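You operate a simulated robot arm through the tools that you are given. There is no shell and no other tool.

You run a simulated robot arm. Do the job below in one go: nothing can be reset, and whatever is moved stays where it is left.

JOB
Fit the black pipe and the green plate, then fill the flow meter.
Fine: both yellow levers locked and the green knob shut before the blue knob is opened fully; no spill.
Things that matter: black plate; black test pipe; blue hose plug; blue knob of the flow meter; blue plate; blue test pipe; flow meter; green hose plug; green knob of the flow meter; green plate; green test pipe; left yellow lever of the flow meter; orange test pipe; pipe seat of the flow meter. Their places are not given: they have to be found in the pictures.

Only the result counts: the job must be done as asked and must still hold three seconds after the hand-in. Knocking over, shifting, dropping, spilling or breaking anything else fails it.

ROBOT AND FRAMES
A 7-joint arm with a two-finger parallel gripper, fixed in place. Base frame: the origin is on the floor under the middle of its stand, x ahead of it, y to its left, z up; the work surface is at about z = 900. Units: mm, rad, N and s.
It reaches about 1479 mm from its shoulder. Its first joint turns from -2.897 to 2.897 rad. Payload 4.4 kg.
The TCP is the grasp point between the finger pads, 23 mm short of the fingertips. In the tool frame z runs along the fingers and y along their closing line. Largest opening 94 mm; finger width 38, thickness 10; the body of the gripper, 54 by 96 mm, starts 39 mm behind the TCP.
Orientation is that of the tool frame in the base frame, as a unit quaternion [x, y, z, w]. With the fingers straight down and closing along the base's y, the tool's x points along the base's -x, its y along +y and its z along -z.

CONTROLS
- The arm moves only by the tool nudge_tool. Its argument "series" is a list of rows, each a list of 7 numbers: the turn, a rotation vector about the tool's x, y, z in rad, then the shift along the tool's x, y, z in mm, then the finger opening in mm, from 0 to 94. In form: [[ax, ay, az, x, y, z, fingers], ...]. A call has 1 to 20 rows; each row shifts and turns the commanded pose from where the row before left it, along the tool's axes as they then stand. Rows are played at 5 a second. More than 50 mm and 0.15 rad between two rows, or a gripper value outside its range, and nothing of the call is played. Where a pose cannot be reached the arm comes as near as it can. A force on the tool above 90 N (or 10 N above the force at the start of the call, whichever is more), or a blocked arm, ends the call early, and 0.2 s more pass. Each finger travels about 72 mm/s and halts on what it meets, pressing with about 23 N; the grip force reading is that of the motor and also rises with nothing between the fingers. The clock runs only during rows and for 0.2 s after the last one: add rows that do not move to give the fingers time. The reply holds the time, the measured pose of the TCP, the force on the tool along the base axes, the opening and the grip force, in the units named above and with some noise, with the torque about the TCP (base axes, N m) and any sound that the robot's microphone picked up.
- Cameras (640 x 400 px; columns grow to the right, rows downward): "scene" is fixed at [48.9, -500.8, 1593.6]; the picture's right is [0.49, -0.87, 0.00], its down [-0.29, -0.16, -0.94] and it looks along [0.82, 0.46, -0.34] (base axes); focal length 320 px, centre (320, 200). "wrist" rides on the gripper at [86, 16, -74] in the tool frame; the picture's right is [-0.18, 0.98, 0.00], its down [-0.58, -0.11, -0.81] and it looks along [-0.79, -0.15, 0.59] (tool axes); focal length 243 px, centre (320, 200).
- camera(camera): a new picture of that camera. The clock stands still meanwhile.
- locate(camera, pixels): for up to 12 pixels [column, row] of the newest picture of that camera ("zoom" is the newest enlarged one), the place [x, y, z] in the base frame of the surface seen there, good to about 2 mm. The clock stands still meanwhile.
- inspect(camera, box): a new picture of the part [left, top, right, bottom] of that camera's present view, enlarged. The clock stands still meanwhile.
- hand_in(): hands the job in; it is judged then, once.

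Open the gripper and draw the arm clear of the work before you hand the job in, unless the task says otherwise.

The tools are called after "Request:" as name(argument=value, ...) on one line, values as JSON. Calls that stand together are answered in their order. nudge_tool: Moves the arm, as the interface text tells. Its arguments: {"type":"object","properties":{"series":{"type":"array","items":{"type":"array","items":{"type":"number"}}}},"required":["series"]} The other tools are called the same way: camera (camera) takes a picture; locate (camera, pixels) gives the place of the surface under pixels of a picture; inspect (camera, box) takes an enlarged picture of a part of a camera's view; hand_in () hands the job in.

At the start:

```text
t: 0.0
tool_pos: [704.7, -3.5, 1355.0]
ee_rot: [-0.001, 1.0, 0.0, 0.001]
contact_force: [0.7, 0.5, -0.1]
moment: [0.0, -0.04, -0.05]
width: 93.8
gripper_force: 0.0
```

scene: 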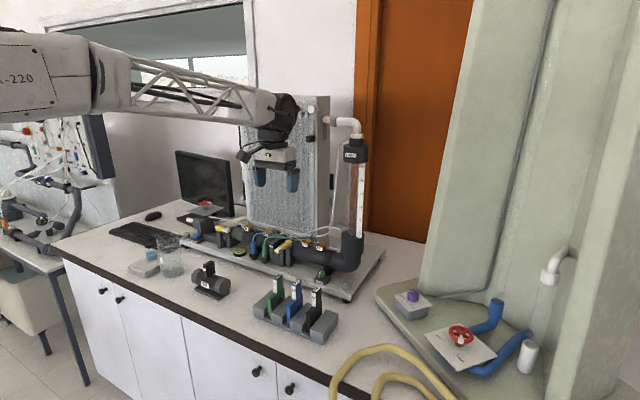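
wrist: 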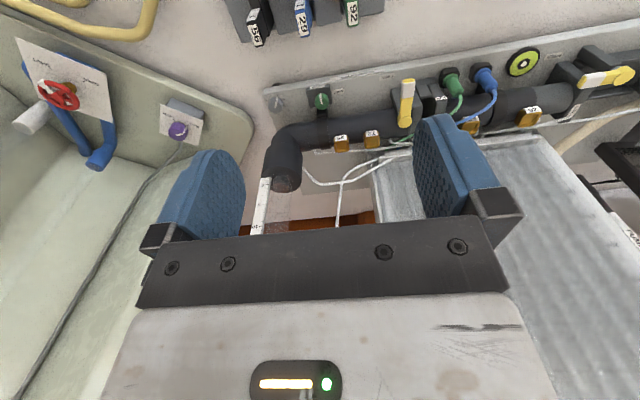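

I start by taking enlarged views of the flow meter and of the plate rack in the scene picture.

Request:
inspect(camera="scene", box=[170, 190, 390, 330])

Request:
inspect(camera="wrist", box=[220, 0, 640, 220])

Request:
inspect(camera="scene", box=[360, 260, 560, 400])

Request:
inspect(camera="scene", box=[100, 220, 260, 320])

```text
2.86 times, centred on (280, 260) of scene
```

zoom: 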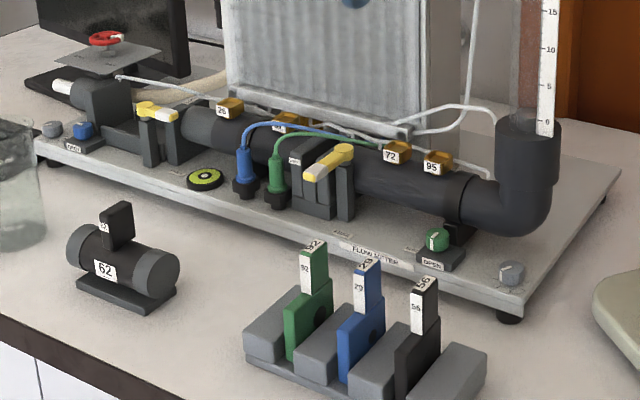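

```text
1.52 times, centred on (430, 110) of wrist
```

zoom: 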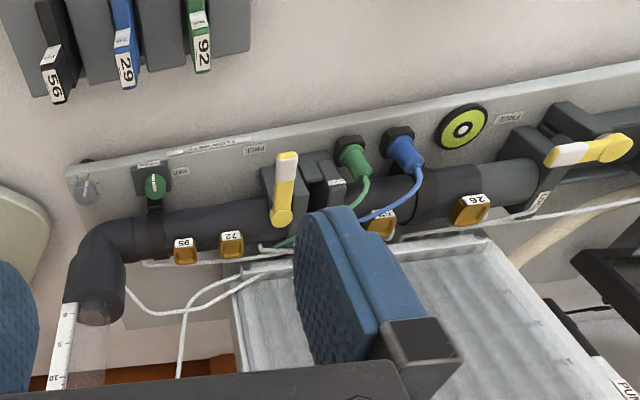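

```text
2.86 times, centred on (460, 330) of scene
```

zoom: 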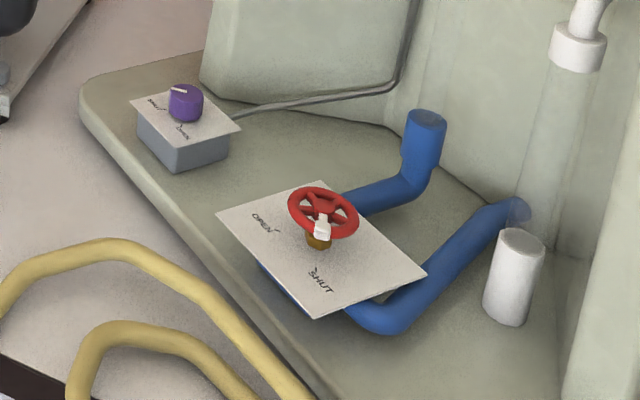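

```text
4.00 times, centred on (180, 270) of scene
```

zoom: 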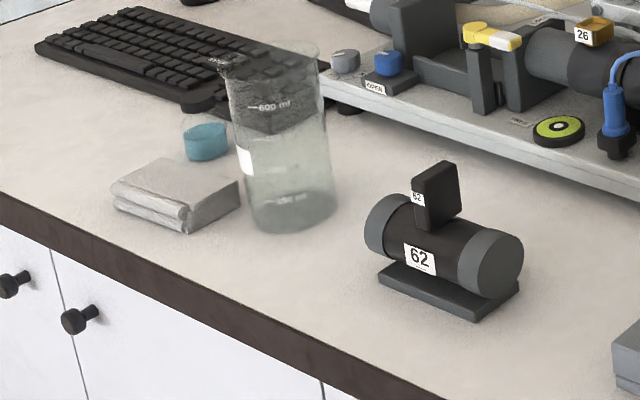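

The flow meter runs along the bench, with levers near scene (225,229) and (283,247), the rack with plates at (295,310) and the black pipe 62 at (211,282). I measure these places next.

Request:
camera(camera="scene")

Request:
locate(camera="scene", pixels=[[209, 265], [200, 275], [228, 285], [212, 292], [278, 277], [275, 300], [296, 282], [318, 290], [290, 243], [277, 250], [222, 228], [230, 229]])

Request:
locate(camera="scene", pixels=[[320, 272], [199, 235], [188, 235], [345, 284], [349, 250], [255, 248], [265, 250], [208, 221], [220, 240], [280, 262], [330, 255], [240, 251]])

```text
taken
```

scene: 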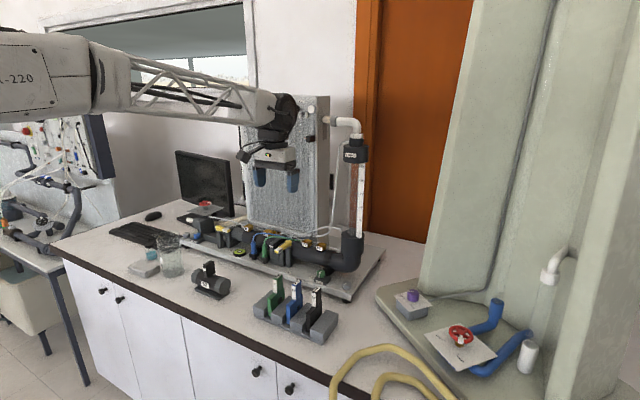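

```text
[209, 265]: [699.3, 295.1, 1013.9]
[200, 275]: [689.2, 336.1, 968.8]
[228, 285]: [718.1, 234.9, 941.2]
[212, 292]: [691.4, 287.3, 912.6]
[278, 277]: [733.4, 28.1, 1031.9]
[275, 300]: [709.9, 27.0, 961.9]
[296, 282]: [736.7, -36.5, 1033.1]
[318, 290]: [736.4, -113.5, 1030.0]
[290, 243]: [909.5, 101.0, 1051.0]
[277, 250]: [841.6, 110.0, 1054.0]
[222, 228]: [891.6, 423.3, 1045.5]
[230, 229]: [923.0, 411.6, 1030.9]
```

```text
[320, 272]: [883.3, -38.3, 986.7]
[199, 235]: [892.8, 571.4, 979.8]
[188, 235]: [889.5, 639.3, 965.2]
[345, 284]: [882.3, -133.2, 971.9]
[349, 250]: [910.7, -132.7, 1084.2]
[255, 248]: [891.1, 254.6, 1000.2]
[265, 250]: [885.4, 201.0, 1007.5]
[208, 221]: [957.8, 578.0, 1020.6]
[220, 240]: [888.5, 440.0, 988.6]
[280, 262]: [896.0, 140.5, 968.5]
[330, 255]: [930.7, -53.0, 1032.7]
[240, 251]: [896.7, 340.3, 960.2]
```

The levers sit near y≈100 and y≈415 on a pipe line at x≈920–950. I move the wrist camera over the left part, at safe height, to see the pipe seat.

Request:
nudge_tool(series=[[0, 0, 0, 0, 45, 0, 94], [0, 0, 0, 0, 45, 0, 94], [0, 0, 0, 0, 45, 0, 94], [0, 0, 0, 0, 45, 0, 94], [0, 0, 0, 0, 45, 0, 94], [0, 0, 0, 0, 45, 0, 94], [0, 0, 0, 0, 45, 0, 94], [0, 0, 0, 0, 45, 0, 94], [0, 0, 0, 0, 45, 0, 94], [0, 0, 0, 0, 45, 0, 94], [0, 0, 0, 0, 0, 0, 94]])

Request:
camera(camera="wrist")

Request:
camera(camera="scene")

```text
t: 2.4
tool_pos: [702.7, 449.6, 1355.4]
ee_rot: [0.0, 1.0, 0.0, -0.001]
contact_force: [-0.4, -0.2, 0.0]
moment: [0.02, 0.01, 0.0]
width: 94.1
gripper_force: 0.0
```

```text
taken
```

wrist: 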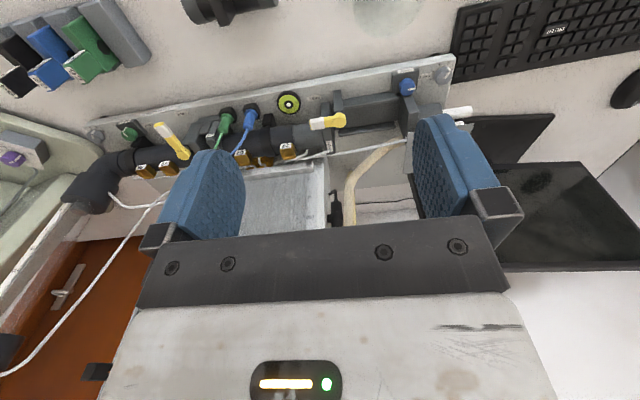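

```text
taken
```

scene: 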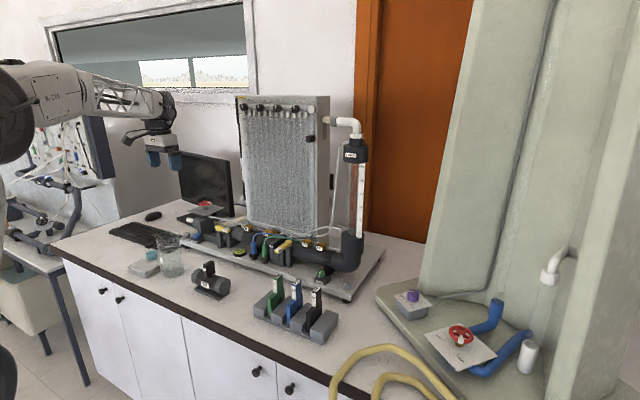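

The pipe seat shows at wrist (330–420, 90–150) between the left lever and the blue knob. I enlarge this.

Request:
inspect(camera="wrist", box=[260, 40, 480, 180])

Request:
inspect(camera="wrist", box=[80, 60, 300, 200])

Request:
inspect(camera="scene", box=[170, 200, 270, 265])

Request:
inspect(camera="scene", box=[230, 220, 360, 300])

```text
2.86 times, centred on (370, 110) of wrist
```

zoom: 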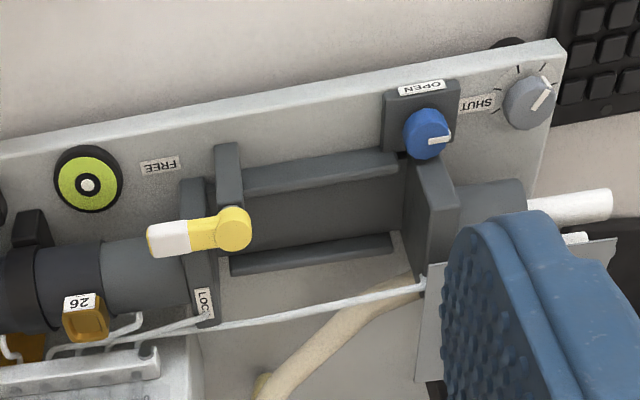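

```text
2.86 times, centred on (190, 130) of wrist
```

zoom: 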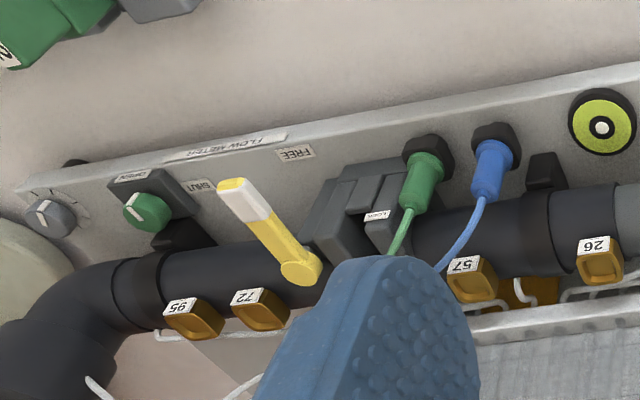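

```text
6.15 times, centred on (220, 232) of scene
```

zoom: 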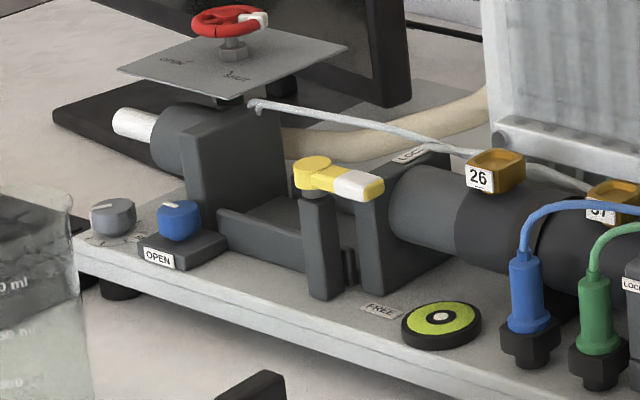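

```text
4.92 times, centred on (295, 260) of scene
```

zoom: 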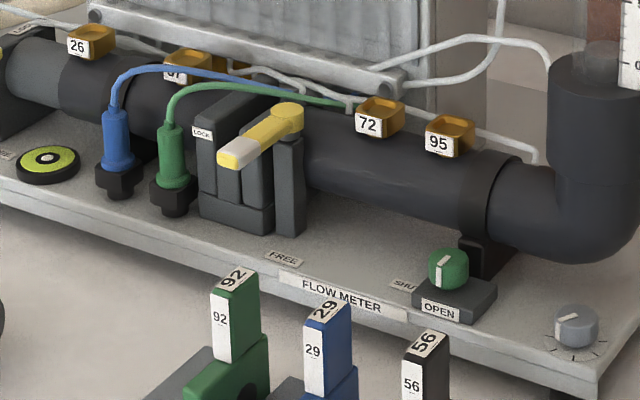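

The left lever (yellow hub, white tip) points along -y, and the right lever points towards the near side; LOCK and FREE labels are visible. I measure the points in this last zoom.

Request:
locate(camera="zoom", pixels=[[288, 112], [230, 155], [202, 133], [283, 258], [448, 265], [440, 265], [290, 150], [258, 178], [230, 180], [205, 165], [240, 215], [290, 215]])

Request:
nudge_tool(series=[[0, 0, 0, 0, -45, 10, 94], [0, 0, 0, 0, -45, 15, 94], [0, 0, 0, 0, -45, 15, 94], [0, 0, 0, 0, -45, 15, 94], [0, 0, 0, 0, -45, 15, 94], [0, 0, 0, 0, -45, 15, 94], [0, 0, 0, 0, -30, 15, 94], [0, 0, 0, 0, 0, 0, 94]])

Request:
camera(camera="wrist")

```text
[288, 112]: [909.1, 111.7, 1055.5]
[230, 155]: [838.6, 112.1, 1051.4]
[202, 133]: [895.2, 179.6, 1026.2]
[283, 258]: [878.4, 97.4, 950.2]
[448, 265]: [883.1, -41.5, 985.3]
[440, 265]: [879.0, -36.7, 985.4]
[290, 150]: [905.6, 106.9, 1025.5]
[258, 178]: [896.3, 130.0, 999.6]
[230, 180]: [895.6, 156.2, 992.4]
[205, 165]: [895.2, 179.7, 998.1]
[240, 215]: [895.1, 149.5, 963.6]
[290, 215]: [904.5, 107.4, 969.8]
```

```text
t: 4.2
tool_pos: [703.9, 144.9, 1256.0]
ee_rot: [0.0, 1.0, 0.001, 0.001]
contact_force: [-0.1, 0.6, 0.1]
moment: [0.02, 0.01, 0.0]
width: 94.1
gripper_force: 0.0
```

```text
taken
```

wrist: 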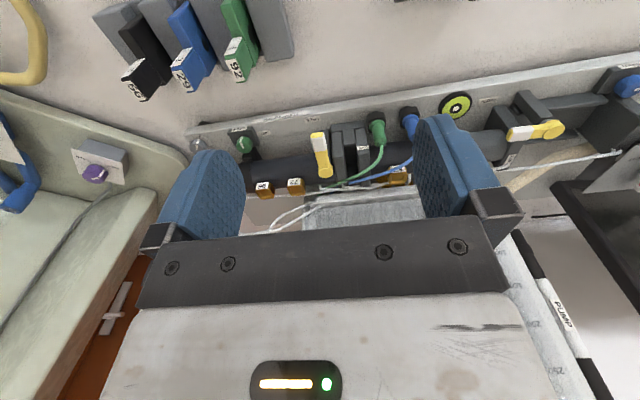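

The right lever hub is at (909,112) with its tip at (838,112), so it is pointing at -x beside FREE. I enlarge the slot, the plate rack and the left side in this closer wrist view.

Request:
inspect(camera="wrist", box=[260, 80, 430, 190])

Request:
locate(camera="zoom", pixels=[[225, 210], [240, 340], [290, 190], [290, 270], [340, 190], [340, 260], [380, 210], [310, 290], [360, 285], [420, 180], [560, 160], [265, 200]])

Request:
inspect(camera="wrist", box=[90, 0, 310, 140])

Request:
locate(camera="zoom", pixels=[[435, 195], [420, 120], [390, 30], [390, 10], [275, 220], [120, 245], [130, 270], [440, 225], [560, 100], [60, 80], [500, 100], [340, 100]])

```text
3.64 times, centred on (345, 135) of wrist
```

zoom: 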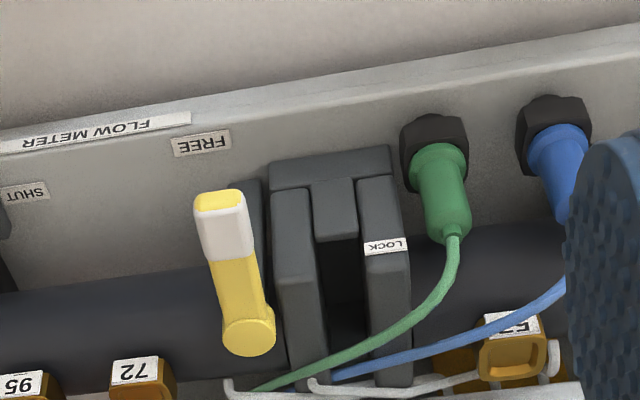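

```text
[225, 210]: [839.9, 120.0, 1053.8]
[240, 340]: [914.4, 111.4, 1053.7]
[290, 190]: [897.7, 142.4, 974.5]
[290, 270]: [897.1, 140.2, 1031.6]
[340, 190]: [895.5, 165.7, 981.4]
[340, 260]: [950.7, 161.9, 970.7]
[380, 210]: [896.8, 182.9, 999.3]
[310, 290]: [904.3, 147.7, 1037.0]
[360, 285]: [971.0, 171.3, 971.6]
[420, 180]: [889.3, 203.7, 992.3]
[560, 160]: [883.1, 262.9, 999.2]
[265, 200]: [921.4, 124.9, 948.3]
```

```text
2.86 times, centred on (200, 70) of wrist
```

zoom: 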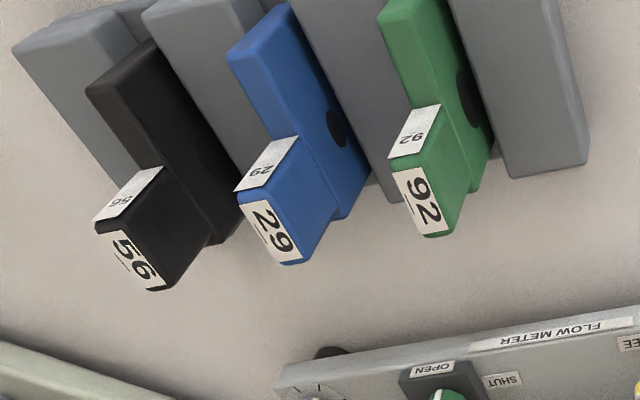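

```text
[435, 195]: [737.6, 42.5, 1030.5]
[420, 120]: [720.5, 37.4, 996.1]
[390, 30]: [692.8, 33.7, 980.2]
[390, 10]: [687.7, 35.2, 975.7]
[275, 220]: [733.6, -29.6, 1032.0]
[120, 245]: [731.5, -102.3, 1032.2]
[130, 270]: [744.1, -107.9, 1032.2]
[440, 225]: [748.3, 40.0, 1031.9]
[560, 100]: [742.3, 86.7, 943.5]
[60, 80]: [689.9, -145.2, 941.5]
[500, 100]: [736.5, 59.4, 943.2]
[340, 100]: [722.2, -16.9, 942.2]
```

The slot is a U-block with walls at y≈145 and y≈180, open at the top, and the green plate (92) has its tab top at (737,40,1031). I move over the slot and tilt the wrist camera down to see it from above.

Request:
nudge_tool(series=[[0, 0, 0, -35, 0, -10, 94], [0, 0, 0, -35, 0, -10, 94], [0, 0, 0, -35, 0, -10, 94], [0, 0.15, 0, 0, 0, 0, 94], [0, 0.15, 0, 0, 0, 0, 94], [0, 0.15, 0, 0, 0, 0, 94], [0, 0.15, 0, 0, 0, 0, 94], [0, 0, 0, 0, 0, 0, 94]])

Request:
camera(camera="wrist")

Request:
inspect(camera="wrist", box=[220, 60, 440, 200])

```text
t: 6.0
tool_pos: [808.7, 147.0, 1285.0]
ee_rot: [0.0, 0.955, 0.0, -0.295]
contact_force: [0.6, -0.9, 0.6]
moment: [0.02, -0.03, 0.01]
width: 93.9
gripper_force: 0.0
```

```text
taken
```

wrist: 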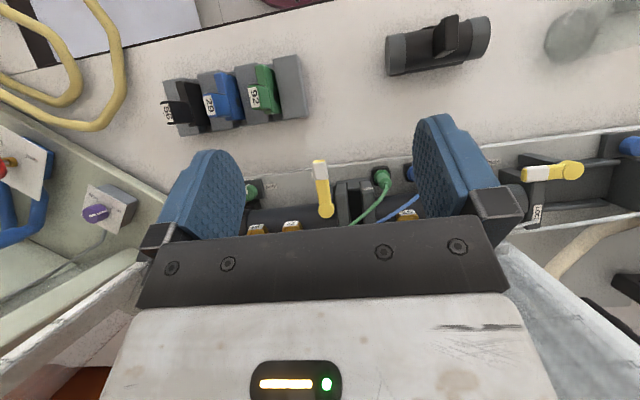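

```text
2.86 times, centred on (330, 130) of wrist
```

zoom: 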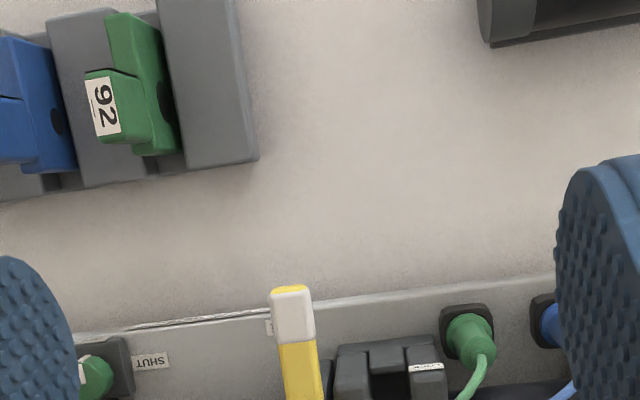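

The slot is now at the edge of the gripper's shadow (zoom 390,380). I check where the tall panel stands before moving further over it.

Request:
camera(camera="scene")

Request:
locate(camera="scene", pixels=[[250, 150], [250, 210], [310, 120], [312, 230], [325, 110], [326, 200], [356, 150], [357, 220], [345, 122], [240, 105], [305, 110], [280, 230]])

```text
taken
```

scene: 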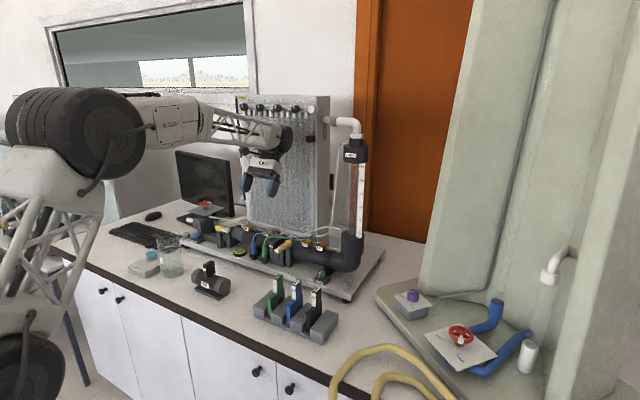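

```text
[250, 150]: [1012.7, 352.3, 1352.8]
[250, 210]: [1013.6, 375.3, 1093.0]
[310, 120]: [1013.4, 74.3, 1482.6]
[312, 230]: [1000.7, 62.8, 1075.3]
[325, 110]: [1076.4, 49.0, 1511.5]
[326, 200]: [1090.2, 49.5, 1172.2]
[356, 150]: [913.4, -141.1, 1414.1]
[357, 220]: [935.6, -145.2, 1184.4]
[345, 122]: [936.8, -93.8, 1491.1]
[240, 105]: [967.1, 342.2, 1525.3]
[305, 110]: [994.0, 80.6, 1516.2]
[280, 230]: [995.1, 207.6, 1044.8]
```

The panel front is at x≈1013, so I only move 35 mm further forward and take a closer look at slot and rack.

Request:
nudge_tool(series=[[0, 0, 0, -29, 10, -20, 94], [0, 0, 0, 0, 10, 0, 94], [0, 0, 0, 0, 0, 0, 94]])

Request:
inspect(camera="wrist", box=[260, 130, 410, 225])

Request:
locate(camera="zoom", pixels=[[180, 150], [180, 250], [270, 200], [270, 260], [300, 200], [300, 260], [330, 200], [330, 260], [360, 200], [360, 260], [330, 230], [300, 180]])

Request:
inspect(camera="wrist", box=[150, 20, 310, 120])

```text
t: 6.8
tool_pos: [845.1, 167.0, 1284.5]
ee_rot: [0.0, 0.955, 0.0, -0.296]
contact_force: [-0.2, -0.1, 0.1]
moment: [-0.01, 0.02, -0.03]
width: 94.2
gripper_force: 0.0
```

```text
4.21 times, centred on (335, 178) of wrist
```

zoom: 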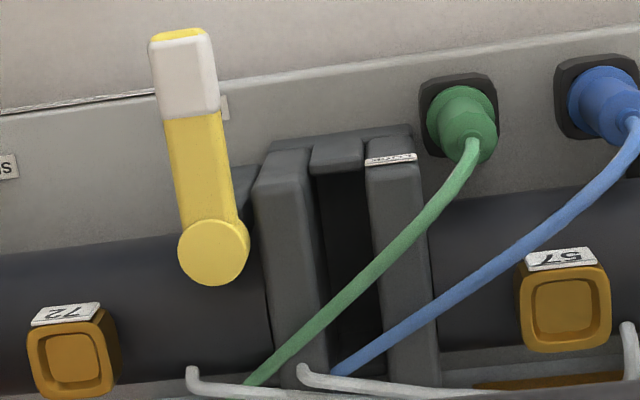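

```text
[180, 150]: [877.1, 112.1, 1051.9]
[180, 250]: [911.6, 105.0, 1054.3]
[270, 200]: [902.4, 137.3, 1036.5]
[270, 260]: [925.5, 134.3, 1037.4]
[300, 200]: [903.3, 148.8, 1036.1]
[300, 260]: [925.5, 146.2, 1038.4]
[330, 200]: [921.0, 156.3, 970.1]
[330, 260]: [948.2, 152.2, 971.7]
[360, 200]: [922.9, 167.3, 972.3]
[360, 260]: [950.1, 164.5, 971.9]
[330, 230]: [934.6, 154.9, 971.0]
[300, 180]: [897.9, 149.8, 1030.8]
```

```text
4.00 times, centred on (230, 70) of wrist
```

zoom: 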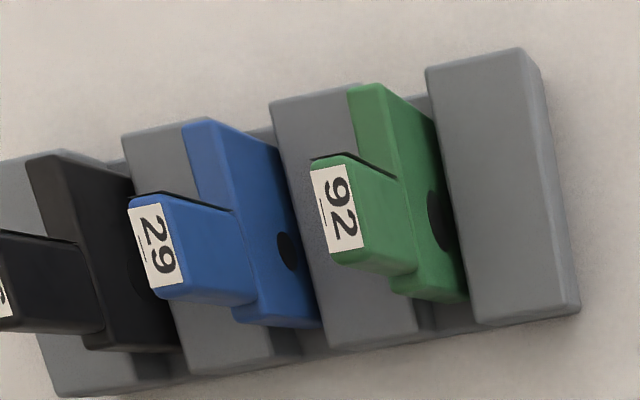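

I measure the green plate's tab and body edges in this last zoom.

Request:
locate(camera="zoom", pixels=[[318, 168], [345, 160], [335, 260], [355, 250], [355, 95], [375, 88], [400, 100], [455, 295], [395, 285], [430, 210], [445, 225], [440, 120]])

Request:
locate(camera="zoom", pixels=[[430, 75], [515, 55], [480, 315], [565, 310], [280, 110], [340, 100], [335, 340], [410, 325], [450, 150], [465, 290], [420, 290], [410, 270]])

```text
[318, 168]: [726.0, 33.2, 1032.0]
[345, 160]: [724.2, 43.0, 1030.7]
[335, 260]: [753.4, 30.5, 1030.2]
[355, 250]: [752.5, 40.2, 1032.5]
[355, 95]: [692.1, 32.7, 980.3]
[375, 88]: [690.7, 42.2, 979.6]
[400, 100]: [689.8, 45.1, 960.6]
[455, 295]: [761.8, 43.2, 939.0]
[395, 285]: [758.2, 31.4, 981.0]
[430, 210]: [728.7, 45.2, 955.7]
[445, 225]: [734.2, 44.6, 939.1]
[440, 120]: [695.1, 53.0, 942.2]
```

```text
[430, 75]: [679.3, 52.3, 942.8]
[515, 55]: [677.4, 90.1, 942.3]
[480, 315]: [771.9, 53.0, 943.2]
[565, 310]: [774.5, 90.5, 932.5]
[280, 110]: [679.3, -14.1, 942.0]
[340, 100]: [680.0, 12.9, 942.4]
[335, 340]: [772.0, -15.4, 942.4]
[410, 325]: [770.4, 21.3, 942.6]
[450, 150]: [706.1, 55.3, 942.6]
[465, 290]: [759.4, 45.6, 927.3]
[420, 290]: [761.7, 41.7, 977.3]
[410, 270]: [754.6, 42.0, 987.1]
```

The green plate body spans x 690–762, y 31–45 and z up to 980, with the tab at x 724–753 up to 1032. Next I measure the slot's front stop, floor, far end and the hoses that cross over it.

Request:
inspect(camera="wrist", box=[310, 155, 380, 220])

Request:
locate(camera="zoom", pixels=[[200, 60], [200, 100], [200, 115], [200, 130], [215, 340], [240, 330], [180, 330], [150, 250], [300, 240], [250, 200], [160, 350], [290, 330]])

```text
6.15 times, centred on (345, 188) of wrist
```

zoom: 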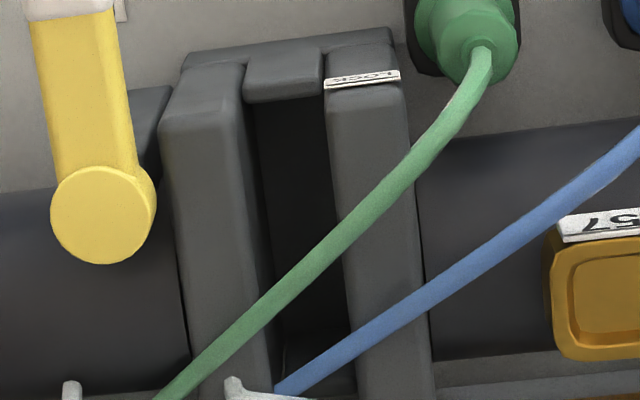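

```text
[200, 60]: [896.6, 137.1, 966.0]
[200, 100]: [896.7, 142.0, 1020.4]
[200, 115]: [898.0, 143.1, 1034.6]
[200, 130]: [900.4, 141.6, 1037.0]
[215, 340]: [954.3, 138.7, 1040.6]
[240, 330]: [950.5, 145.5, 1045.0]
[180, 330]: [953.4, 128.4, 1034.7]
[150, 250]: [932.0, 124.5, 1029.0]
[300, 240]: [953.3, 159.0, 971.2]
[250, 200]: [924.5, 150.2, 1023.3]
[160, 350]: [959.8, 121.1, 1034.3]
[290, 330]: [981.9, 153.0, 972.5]
```

I locate points on the green and blue hoses where they cross the slot.

Request:
locate(camera="zoom", pixels=[[420, 150], [380, 194], [340, 232], [300, 272], [265, 307], [230, 338], [460, 262], [420, 285], [380, 315], [345, 342], [315, 363], [285, 62]])

Request:
locate(camera="zoom", pixels=[[285, 85], [285, 97], [270, 105], [260, 250], [255, 200], [335, 200], [345, 280], [350, 380], [270, 380], [320, 330], [345, 390], [370, 120]])

```text
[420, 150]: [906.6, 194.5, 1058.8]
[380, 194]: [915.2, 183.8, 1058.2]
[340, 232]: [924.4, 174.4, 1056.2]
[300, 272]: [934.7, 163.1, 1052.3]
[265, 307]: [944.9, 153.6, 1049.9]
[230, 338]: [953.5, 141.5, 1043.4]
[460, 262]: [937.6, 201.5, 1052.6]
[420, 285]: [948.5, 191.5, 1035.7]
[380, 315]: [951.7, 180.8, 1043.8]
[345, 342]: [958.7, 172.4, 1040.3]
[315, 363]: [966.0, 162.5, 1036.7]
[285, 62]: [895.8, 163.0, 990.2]
```

```text
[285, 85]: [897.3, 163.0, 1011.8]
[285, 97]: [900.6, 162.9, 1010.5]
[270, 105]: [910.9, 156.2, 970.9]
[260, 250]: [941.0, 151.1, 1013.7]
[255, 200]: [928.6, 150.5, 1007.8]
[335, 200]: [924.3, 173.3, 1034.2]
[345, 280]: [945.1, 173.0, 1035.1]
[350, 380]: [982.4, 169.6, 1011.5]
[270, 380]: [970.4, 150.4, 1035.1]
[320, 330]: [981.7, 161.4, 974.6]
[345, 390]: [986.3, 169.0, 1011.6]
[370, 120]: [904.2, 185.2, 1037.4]
```

The slot runs x≈911–986, y≈151–172 with its floor at z≈971; the hoses cross it loosely at z≈1037–1052. Now I move left to view the pipe seat and the black pipe the same way.

Request:
nudge_tool(series=[[0, 0, 0, 0, 45, 0, 94], [0, 0, 0, 0, 45, 0, 94], [0, 0, 0, 0, 45, 0, 94], [0, 0, 0, 0, 45, 0, 94], [0, 0, 0, 0, 45, 0, 94], [0, 0, 0, 0, 45, 0, 94], [0, 0, 0, 0, 40, 0, 94], [0, 0, 0, 0, 0, 0, 94]])

Request:
camera(camera="wrist")

Request:
inspect(camera="wrist", box=[250, 110, 430, 220])

```text
t: 8.6
tool_pos: [844.4, 477.2, 1286.7]
ee_rot: [0.0, 0.955, 0.0, -0.296]
contact_force: [0.5, 0.1, 0.1]
moment: [0.02, -0.01, -0.01]
width: 94.0
gripper_force: 0.1
```

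```text
taken
```

wrist: 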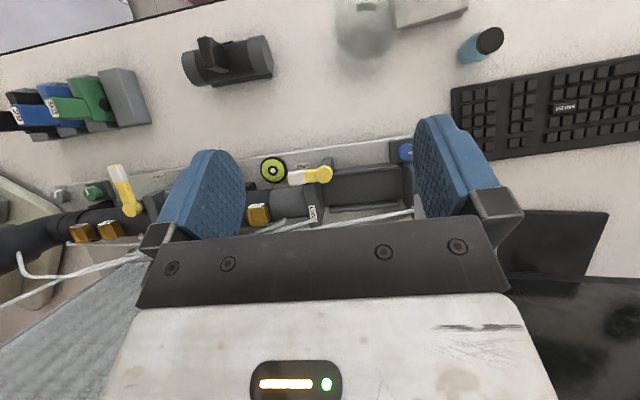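

```text
3.56 times, centred on (340, 165) of wrist
```

zoom: 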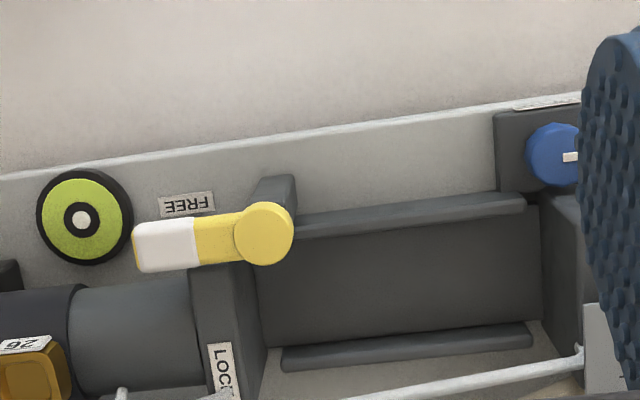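

The left lever points along -y beside FREE, with LOCK on the wall at zoom (222,370). I measure the seat and lever points.

Request:
locate(camera="zoom", pixels=[[265, 233], [150, 248], [187, 205], [222, 370], [300, 225], [520, 205], [290, 360], [520, 335], [400, 270], [260, 340], [545, 280], [560, 260]])

Request:
locate(camera="zoom", pixels=[[230, 300], [205, 300], [250, 320], [545, 220], [560, 300], [555, 340], [540, 150], [570, 157], [275, 195], [400, 310], [400, 225], [290, 310]])

Request:
inspect(camera="wrist", box=[160, 20, 300, 110])

Request:
locate(camera="zoom", pixels=[[220, 90], [195, 90], [240, 90], [260, 230], [120, 200], [500, 200], [300, 150], [400, 130], [230, 190], [220, 160], [330, 290], [480, 270]])

```text
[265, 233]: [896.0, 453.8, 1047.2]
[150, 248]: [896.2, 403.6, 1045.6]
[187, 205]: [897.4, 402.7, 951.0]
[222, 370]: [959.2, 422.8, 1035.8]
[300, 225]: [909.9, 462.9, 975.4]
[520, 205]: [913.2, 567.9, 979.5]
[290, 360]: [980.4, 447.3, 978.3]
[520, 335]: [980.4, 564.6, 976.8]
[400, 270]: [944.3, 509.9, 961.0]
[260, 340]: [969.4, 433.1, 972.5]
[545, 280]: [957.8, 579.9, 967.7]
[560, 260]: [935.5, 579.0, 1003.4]
```

```text
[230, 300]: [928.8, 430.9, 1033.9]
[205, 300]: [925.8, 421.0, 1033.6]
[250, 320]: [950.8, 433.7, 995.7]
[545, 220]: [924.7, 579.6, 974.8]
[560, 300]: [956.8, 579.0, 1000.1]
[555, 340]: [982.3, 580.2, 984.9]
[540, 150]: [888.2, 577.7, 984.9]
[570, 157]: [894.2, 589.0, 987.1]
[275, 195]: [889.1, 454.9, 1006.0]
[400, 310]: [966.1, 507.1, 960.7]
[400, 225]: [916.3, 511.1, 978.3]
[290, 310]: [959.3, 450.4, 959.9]
```

```text
4.44 times, centred on (230, 65) of wrist
```

zoom: 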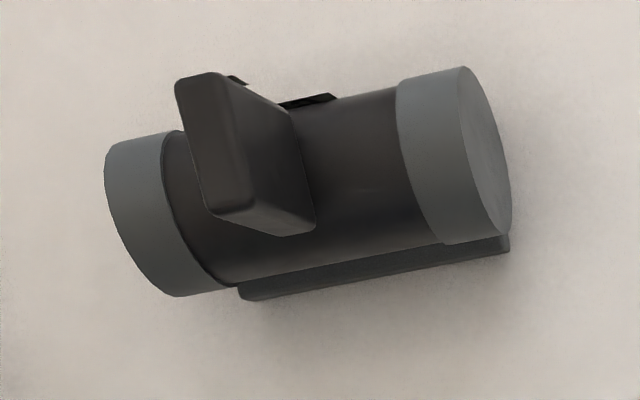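

```text
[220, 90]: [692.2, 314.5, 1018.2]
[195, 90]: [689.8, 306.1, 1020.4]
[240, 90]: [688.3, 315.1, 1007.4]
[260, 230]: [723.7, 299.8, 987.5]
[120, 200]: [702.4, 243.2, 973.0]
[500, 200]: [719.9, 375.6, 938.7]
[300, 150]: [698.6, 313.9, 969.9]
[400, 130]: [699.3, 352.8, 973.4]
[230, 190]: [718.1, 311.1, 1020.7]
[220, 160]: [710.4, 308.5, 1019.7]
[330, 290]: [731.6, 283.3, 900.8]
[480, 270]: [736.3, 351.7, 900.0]
```

The seat spans y≈433–579 with rails at x≈911 and x≈980; the left lever hub is (896,454,1047). I move 90 mm further left to view the blue knob and its pointer.

Request:
nudge_tool(series=[[0, 0, 0, 0, 45, 0, 94], [0, 0, 0, 0, 45, 0, 94], [0, 0, 0, 0, 0, 0, 94]])

Request:
camera(camera="wrist")

Request:
inspect(camera="wrist", box=[300, 110, 420, 190])

Request:
locate(camera="zoom", pixels=[[320, 200], [350, 200], [290, 200], [320, 170], [320, 230], [280, 160], [400, 200], [480, 190], [400, 330], [240, 330], [250, 120], [370, 100]])

```text
t: 9.4
tool_pos: [844.9, 567.1, 1283.8]
ee_rot: [0.0, 0.955, 0.0, -0.295]
contact_force: [-0.1, -0.1, -0.1]
moment: [0.01, 0.01, -0.01]
width: 94.1
gripper_force: 0.1
```

```text
taken
```

wrist: 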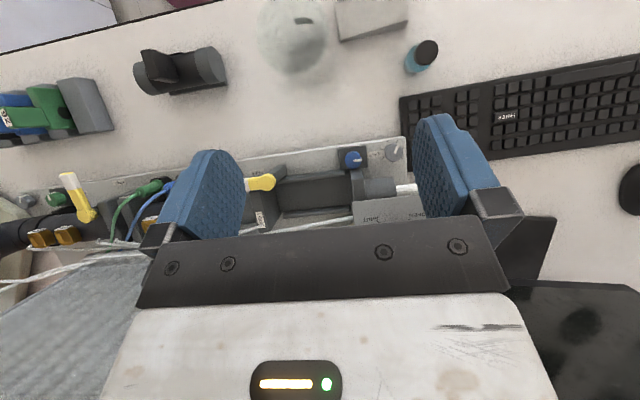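

```text
5.00 times, centred on (360, 150) of wrist
```

zoom: 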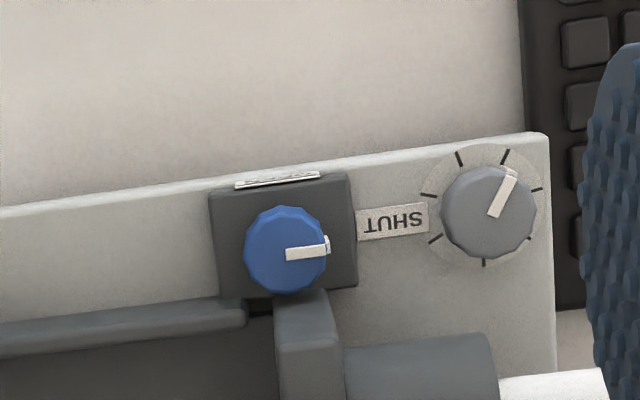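

```text
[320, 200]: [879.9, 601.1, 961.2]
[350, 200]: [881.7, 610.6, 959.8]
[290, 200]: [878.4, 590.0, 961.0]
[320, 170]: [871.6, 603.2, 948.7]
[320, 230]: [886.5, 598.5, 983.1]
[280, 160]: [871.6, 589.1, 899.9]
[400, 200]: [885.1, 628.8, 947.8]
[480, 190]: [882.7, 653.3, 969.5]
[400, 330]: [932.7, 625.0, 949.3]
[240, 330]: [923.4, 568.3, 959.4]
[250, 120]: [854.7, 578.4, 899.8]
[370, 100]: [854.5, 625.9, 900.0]
```

The blue knob (zoom 285,250) points to SHUT (+y) and its OPEN label is on the -x side. I measure its body more closely.

Request:
inspect(camera="wrist", box=[335, 140, 375, 175])

Request:
locate(camera="zoom", pixels=[[170, 170], [290, 170], [240, 230], [240, 120], [270, 190], [240, 260], [330, 170], [120, 170], [240, 70], [320, 300], [280, 330], [360, 330]])

```text
11.43 times, centred on (355, 158) of wrist
```

zoom: 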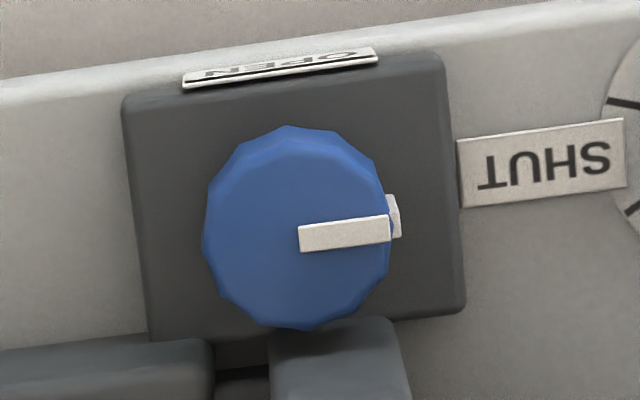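

```text
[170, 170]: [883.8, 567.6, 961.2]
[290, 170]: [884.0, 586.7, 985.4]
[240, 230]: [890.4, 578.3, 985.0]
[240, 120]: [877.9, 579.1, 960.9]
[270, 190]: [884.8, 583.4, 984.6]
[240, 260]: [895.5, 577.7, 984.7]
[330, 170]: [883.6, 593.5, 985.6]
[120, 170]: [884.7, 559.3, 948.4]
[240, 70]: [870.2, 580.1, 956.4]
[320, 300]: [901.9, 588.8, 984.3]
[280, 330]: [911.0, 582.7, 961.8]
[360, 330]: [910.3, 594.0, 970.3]
```

The blue knob centre is about (891,587), about 30 mm across, with its top at z≈985, only a few mm from the seat wall at x≈910. I check the red-wheel plate behind it and then go to look at the green knob.

Request:
camera(camera="scene")

Request:
inspect(camera="scene", box=[170, 190, 250, 250])

Request:
locate(camera="zoom", pixels=[[240, 160], [370, 110], [130, 105], [260, 60], [270, 150], [290, 250], [180, 190], [220, 240], [370, 250], [410, 220], [500, 230], [280, 110]])

Request:
nudge_tool(series=[[0, 0, 0, 0, -49, 0, 94], [0, 0, 0, 0, -49, 0, 94], [0, 0, 0, 0, -49, 0, 94], [0, 0, 0, 0, -49, 0, 94], [0, 0, 0, 0, -49, 0, 94], [0, 0, 0, 0, -49, 0, 94], [0, 0, 0, 0, -49, 0, 94], [0, 0, 0, 0, -49, 0, 94], [0, 0, 0, 0, -49, 0, 94], [0, 0, 0, 0, -49, 0, 94], [0, 0, 0, 0, -49, 0, 94], [0, 0, 0, 0, -40, 0, 94], [0, 0, 0, 0, 0, 0, 94]])

Request:
camera(camera="wrist")

```text
taken
```

scene: 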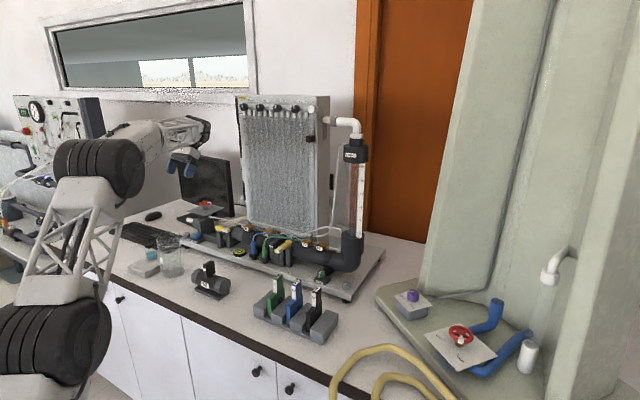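

```text
6.67 times, centred on (210, 220) of scene
```

zoom: 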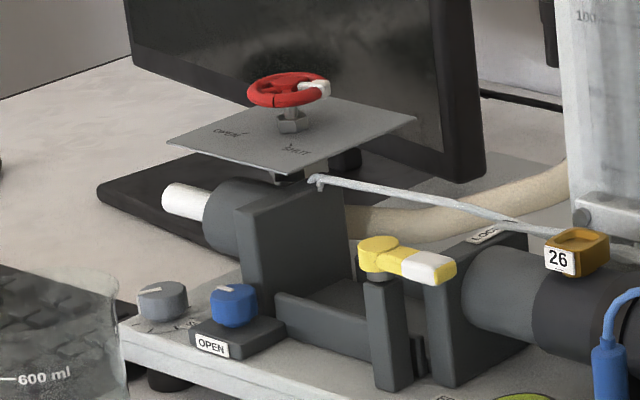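

```text
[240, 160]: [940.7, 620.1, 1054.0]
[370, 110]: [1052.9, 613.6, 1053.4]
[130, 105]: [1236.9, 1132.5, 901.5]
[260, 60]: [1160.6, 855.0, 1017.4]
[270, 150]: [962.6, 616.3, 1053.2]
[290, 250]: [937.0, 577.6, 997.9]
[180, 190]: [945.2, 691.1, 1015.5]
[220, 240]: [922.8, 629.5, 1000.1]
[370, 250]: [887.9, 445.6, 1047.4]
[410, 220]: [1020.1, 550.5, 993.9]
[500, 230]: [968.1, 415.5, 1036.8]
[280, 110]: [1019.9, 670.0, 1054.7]
```

```text
t: 12.2
tool_pos: [842.9, -13.9, 1284.7]
ee_rot: [0.001, 0.955, 0.0, -0.296]
contact_force: [0.0, 0.0, 0.2]
moment: [0.01, 0.01, 0.01]
width: 94.1
gripper_force: 0.1
```

```text
taken
```

wrist: 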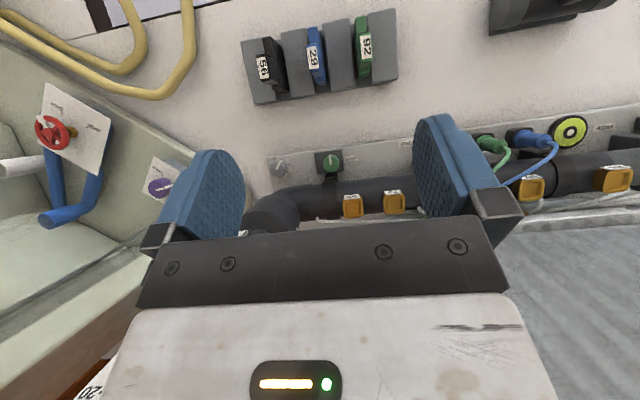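

The green knob is at wrist (330,162). I enlarge it to read its pointer and measure it, and also the rack from this near-overhead view.

Request:
inspect(camera="wrist", box=[300, 140, 360, 190])

Request:
locate(camera="zoom", pixels=[[300, 160], [370, 160], [330, 130], [330, 200], [270, 170], [400, 170], [335, 240], [335, 300], [220, 180], [440, 180], [335, 265], [335, 170]])

Request:
inspect(camera="wrist", box=[230, 0, 410, 110])

Request:
locate(camera="zoom", pixels=[[465, 130], [500, 125], [470, 215], [505, 205], [455, 60], [490, 50], [465, 275], [500, 280], [290, 110], [340, 200], [545, 40], [590, 260]])

```text
8.00 times, centred on (330, 165) of wrist
```

zoom: 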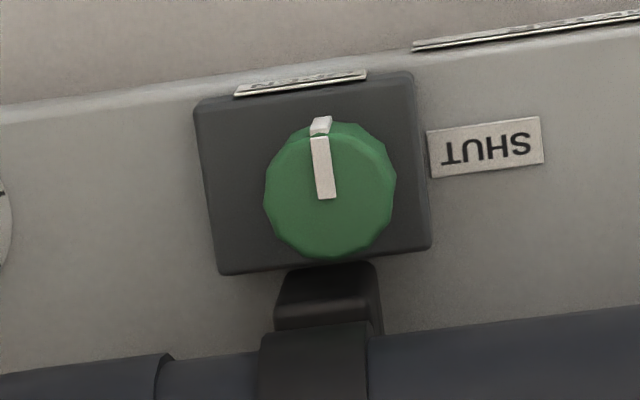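

```text
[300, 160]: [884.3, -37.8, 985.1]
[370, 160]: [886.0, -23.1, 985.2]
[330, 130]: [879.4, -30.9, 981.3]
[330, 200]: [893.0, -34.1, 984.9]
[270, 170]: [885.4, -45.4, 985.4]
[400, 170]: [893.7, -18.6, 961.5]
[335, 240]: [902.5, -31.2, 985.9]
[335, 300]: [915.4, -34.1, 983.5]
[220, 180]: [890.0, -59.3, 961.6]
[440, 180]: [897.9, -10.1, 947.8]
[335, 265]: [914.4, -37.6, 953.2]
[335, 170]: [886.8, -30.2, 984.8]
```

```text
3.56 times, centred on (320, 55) of wrist
```

zoom: 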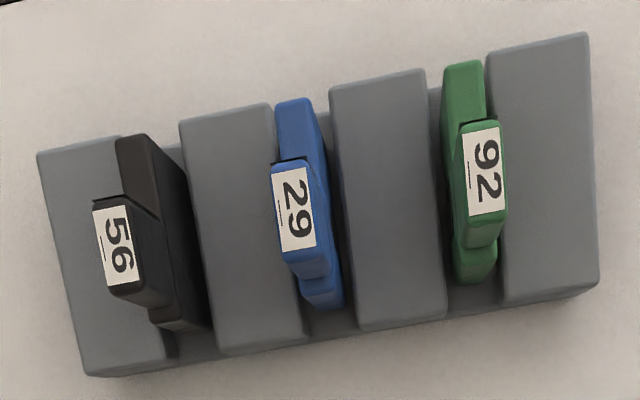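

```text
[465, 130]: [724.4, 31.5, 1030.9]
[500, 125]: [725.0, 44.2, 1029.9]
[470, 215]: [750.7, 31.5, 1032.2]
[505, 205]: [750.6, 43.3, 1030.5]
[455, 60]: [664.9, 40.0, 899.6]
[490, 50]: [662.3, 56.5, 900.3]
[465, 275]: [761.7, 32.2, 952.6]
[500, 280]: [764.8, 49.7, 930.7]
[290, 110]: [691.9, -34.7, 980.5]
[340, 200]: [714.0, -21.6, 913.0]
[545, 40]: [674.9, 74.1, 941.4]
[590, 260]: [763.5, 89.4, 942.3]
```

The green knob (centre ≈(893,-33), top z≈985) points to OPEN (-x), so it must be turned clockwise a quarter turn to SHUT (+y). Now I go to look at the black pipe from close above.

Request:
nudge_tool(series=[[0, 0, 0, 8.6, 38.5, 27.5, 60], [0, 0, 0, 8.6, 38.5, 27.5, 60], [0, 0, 0, 8.6, 38.5, 27.5, 60], [0, 0, 0, 8.6, 38.5, 27.5, 60], [0, 0, 0, 8.6, 38.5, 27.5, 60], [0, 0, 0, 8.6, 38.5, 27.5, 60], [0, 0, 0, 8.6, 38.5, 27.5, 60], [0, 0, 0, 8.6, 38.5, 27.5, 60], [0, 0, 0, 0, 0, 0, 60]])

Request:
camera(camera="wrist")

Request:
camera(camera="scene")

```text
t: 14.2
tool_pos: [660.6, 295.1, 1141.5]
ee_rot: [0.0, 0.955, 0.0, -0.296]
contact_force: [-0.6, -1.4, -0.6]
moment: [0.01, -0.02, 0.01]
width: 59.9
gripper_force: 0.1
```

```text
taken
```

wrist: 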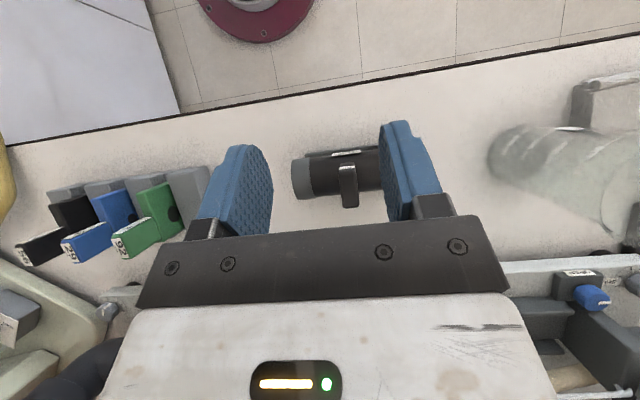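

```text
taken
```

scene: 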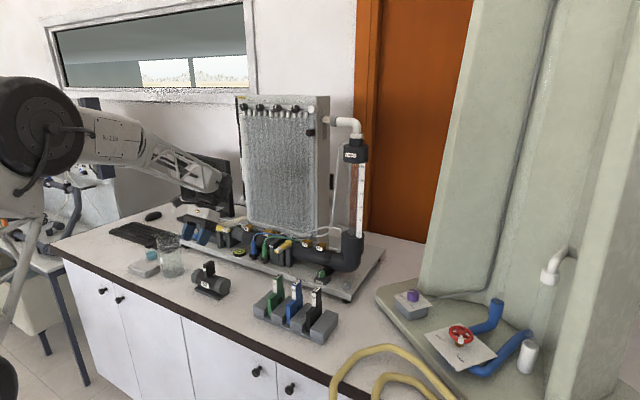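

The pipe is between the fingers in the picture at (345,175). I enlarge it for measuring.

Request:
inspect(camera="wrist", box=[280, 135, 400, 215])

Request:
locate(camera="zoom", pixels=[[320, 170], [370, 160], [345, 160], [330, 340], [380, 330], [355, 250], [60, 200], [90, 130], [90, 280], [500, 180], [480, 150], [420, 200]])

```text
5.00 times, centred on (340, 175) of wrist
```

zoom: 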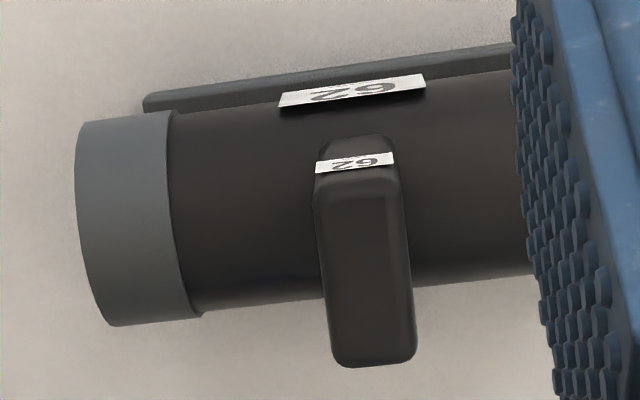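

```text
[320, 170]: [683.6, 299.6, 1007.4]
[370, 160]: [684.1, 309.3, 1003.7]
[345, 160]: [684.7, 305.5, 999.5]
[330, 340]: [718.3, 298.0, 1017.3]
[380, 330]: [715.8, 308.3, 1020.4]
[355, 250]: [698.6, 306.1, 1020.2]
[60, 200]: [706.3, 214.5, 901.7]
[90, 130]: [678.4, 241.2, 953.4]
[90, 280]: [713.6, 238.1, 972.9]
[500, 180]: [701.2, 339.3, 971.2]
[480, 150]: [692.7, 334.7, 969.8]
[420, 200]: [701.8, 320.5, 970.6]
```

The handle of pipe 62 is centred at about (703,306) with its top at z≈1020. I set the tool upright again and go above it.

Request:
nudge_tool(series=[[0, -0.15, 0, 0, 0, 0, 60], [0, -0.15, 0, 0, 0, 0, 60], [0, -0.15, 0, 0, 0, 0, 60], [0, -0.15, 0, 0, 0, 0, 60], [0, 0, 0, -42.4, 11, 0, 60], [0, 0, 0, 0, 0, 40, 60], [0, 0, 0, 0, 0, 30, 60], [0, 0, 0, 0, 0, 0, 60]])

Request:
camera(camera="wrist")

Request:
camera(camera="scene")

```text
t: 16.0
tool_pos: [703.4, 306.3, 1073.5]
ee_rot: [-0.001, 1.0, 0.0, 0.0]
contact_force: [0.7, 0.8, 0.0]
moment: [0.0, 0.01, 0.0]
width: 60.0
gripper_force: 0.1
```

```text
taken
```

wrist: 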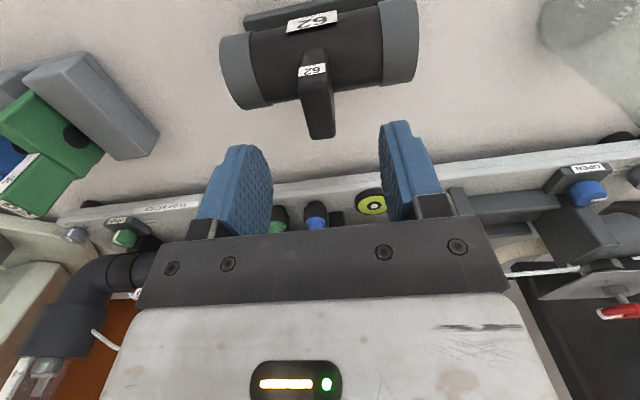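

```text
taken
```

scene: 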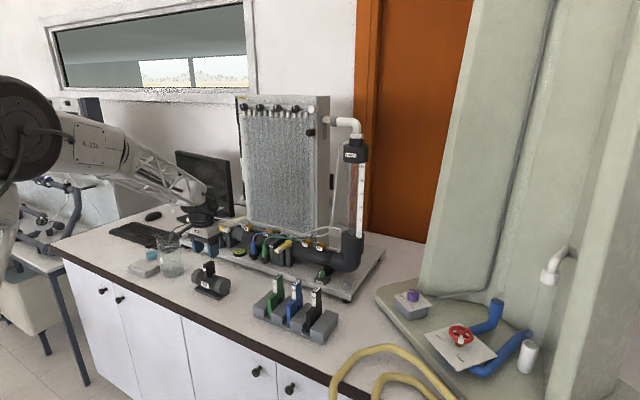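

The handle is centred under the gripper (wrist 318,100, as predicted for the TCP axis). I lower to z≈1003 and close gently on it.

Request:
nudge_tool(series=[[0, 0, 0, 0, 0, 25, 60], [0, 0, 0, 0, 0, 25, 60], [0, 0, 0, 0, 0, 20, 60], [0, 0, 0, 0, 0, 0, 60]])

Request:
inspect(camera="wrist", box=[180, 40, 460, 220])

Request:
inspect(camera="scene", box=[150, 220, 270, 310])

```text
t: 17.0
tool_pos: [705.4, 306.8, 1001.9]
ee_rot: [0.0, 1.0, 0.0, 0.001]
contact_force: [-0.4, 0.0, 0.3]
moment: [-0.03, -0.03, 0.05]
width: 59.9
gripper_force: 0.0
```

```text
2.22 times, centred on (320, 130) of wrist
```

zoom: 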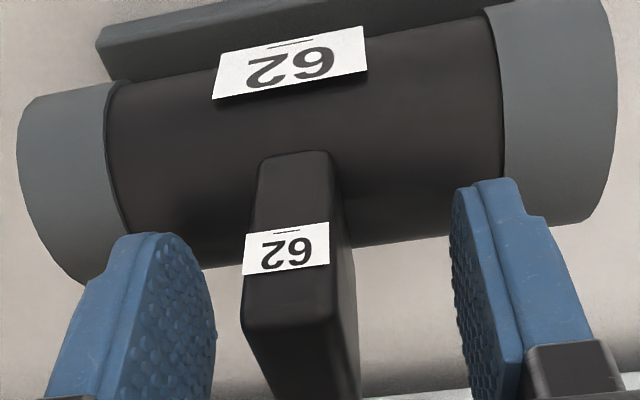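

```text
4.44 times, centred on (210, 265) of scene
```

zoom: 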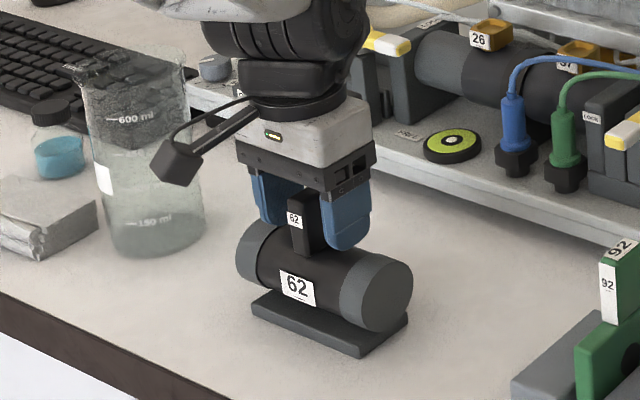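

The fingers straddle the handle (zoom 300,250) with the tips clear of the pipe. I close on it.

Request:
nudge_tool(series=[[0, 0, 0, 0, 0, 0, 0], [0, 0, 0, 0, 0, 0, 0], [0, 0, 0, 0, 0, 0, 0], [0, 0, 0, 0, 0, 0, 0]])

Request:
inspect(camera="wrist", box=[180, 40, 460, 220])

```text
t: 18.0
tool_pos: [705.6, 308.3, 1002.6]
ee_rot: [0.0, 1.0, 0.0, 0.0]
contact_force: [0.6, 1.9, 0.6]
moment: [0.01, -0.08, 0.02]
width: 17.8
gripper_force: 23.0
```

```text
2.22 times, centred on (320, 130) of wrist
```

zoom: 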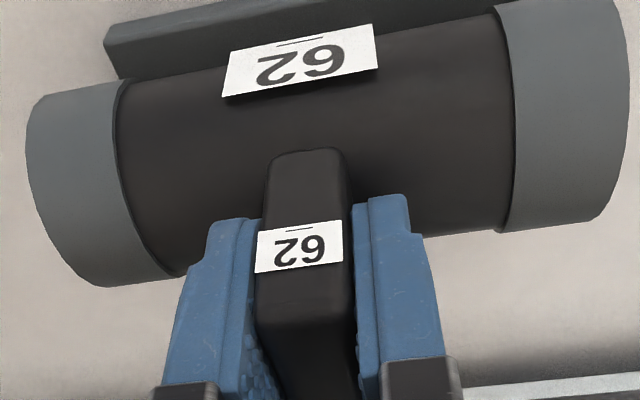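

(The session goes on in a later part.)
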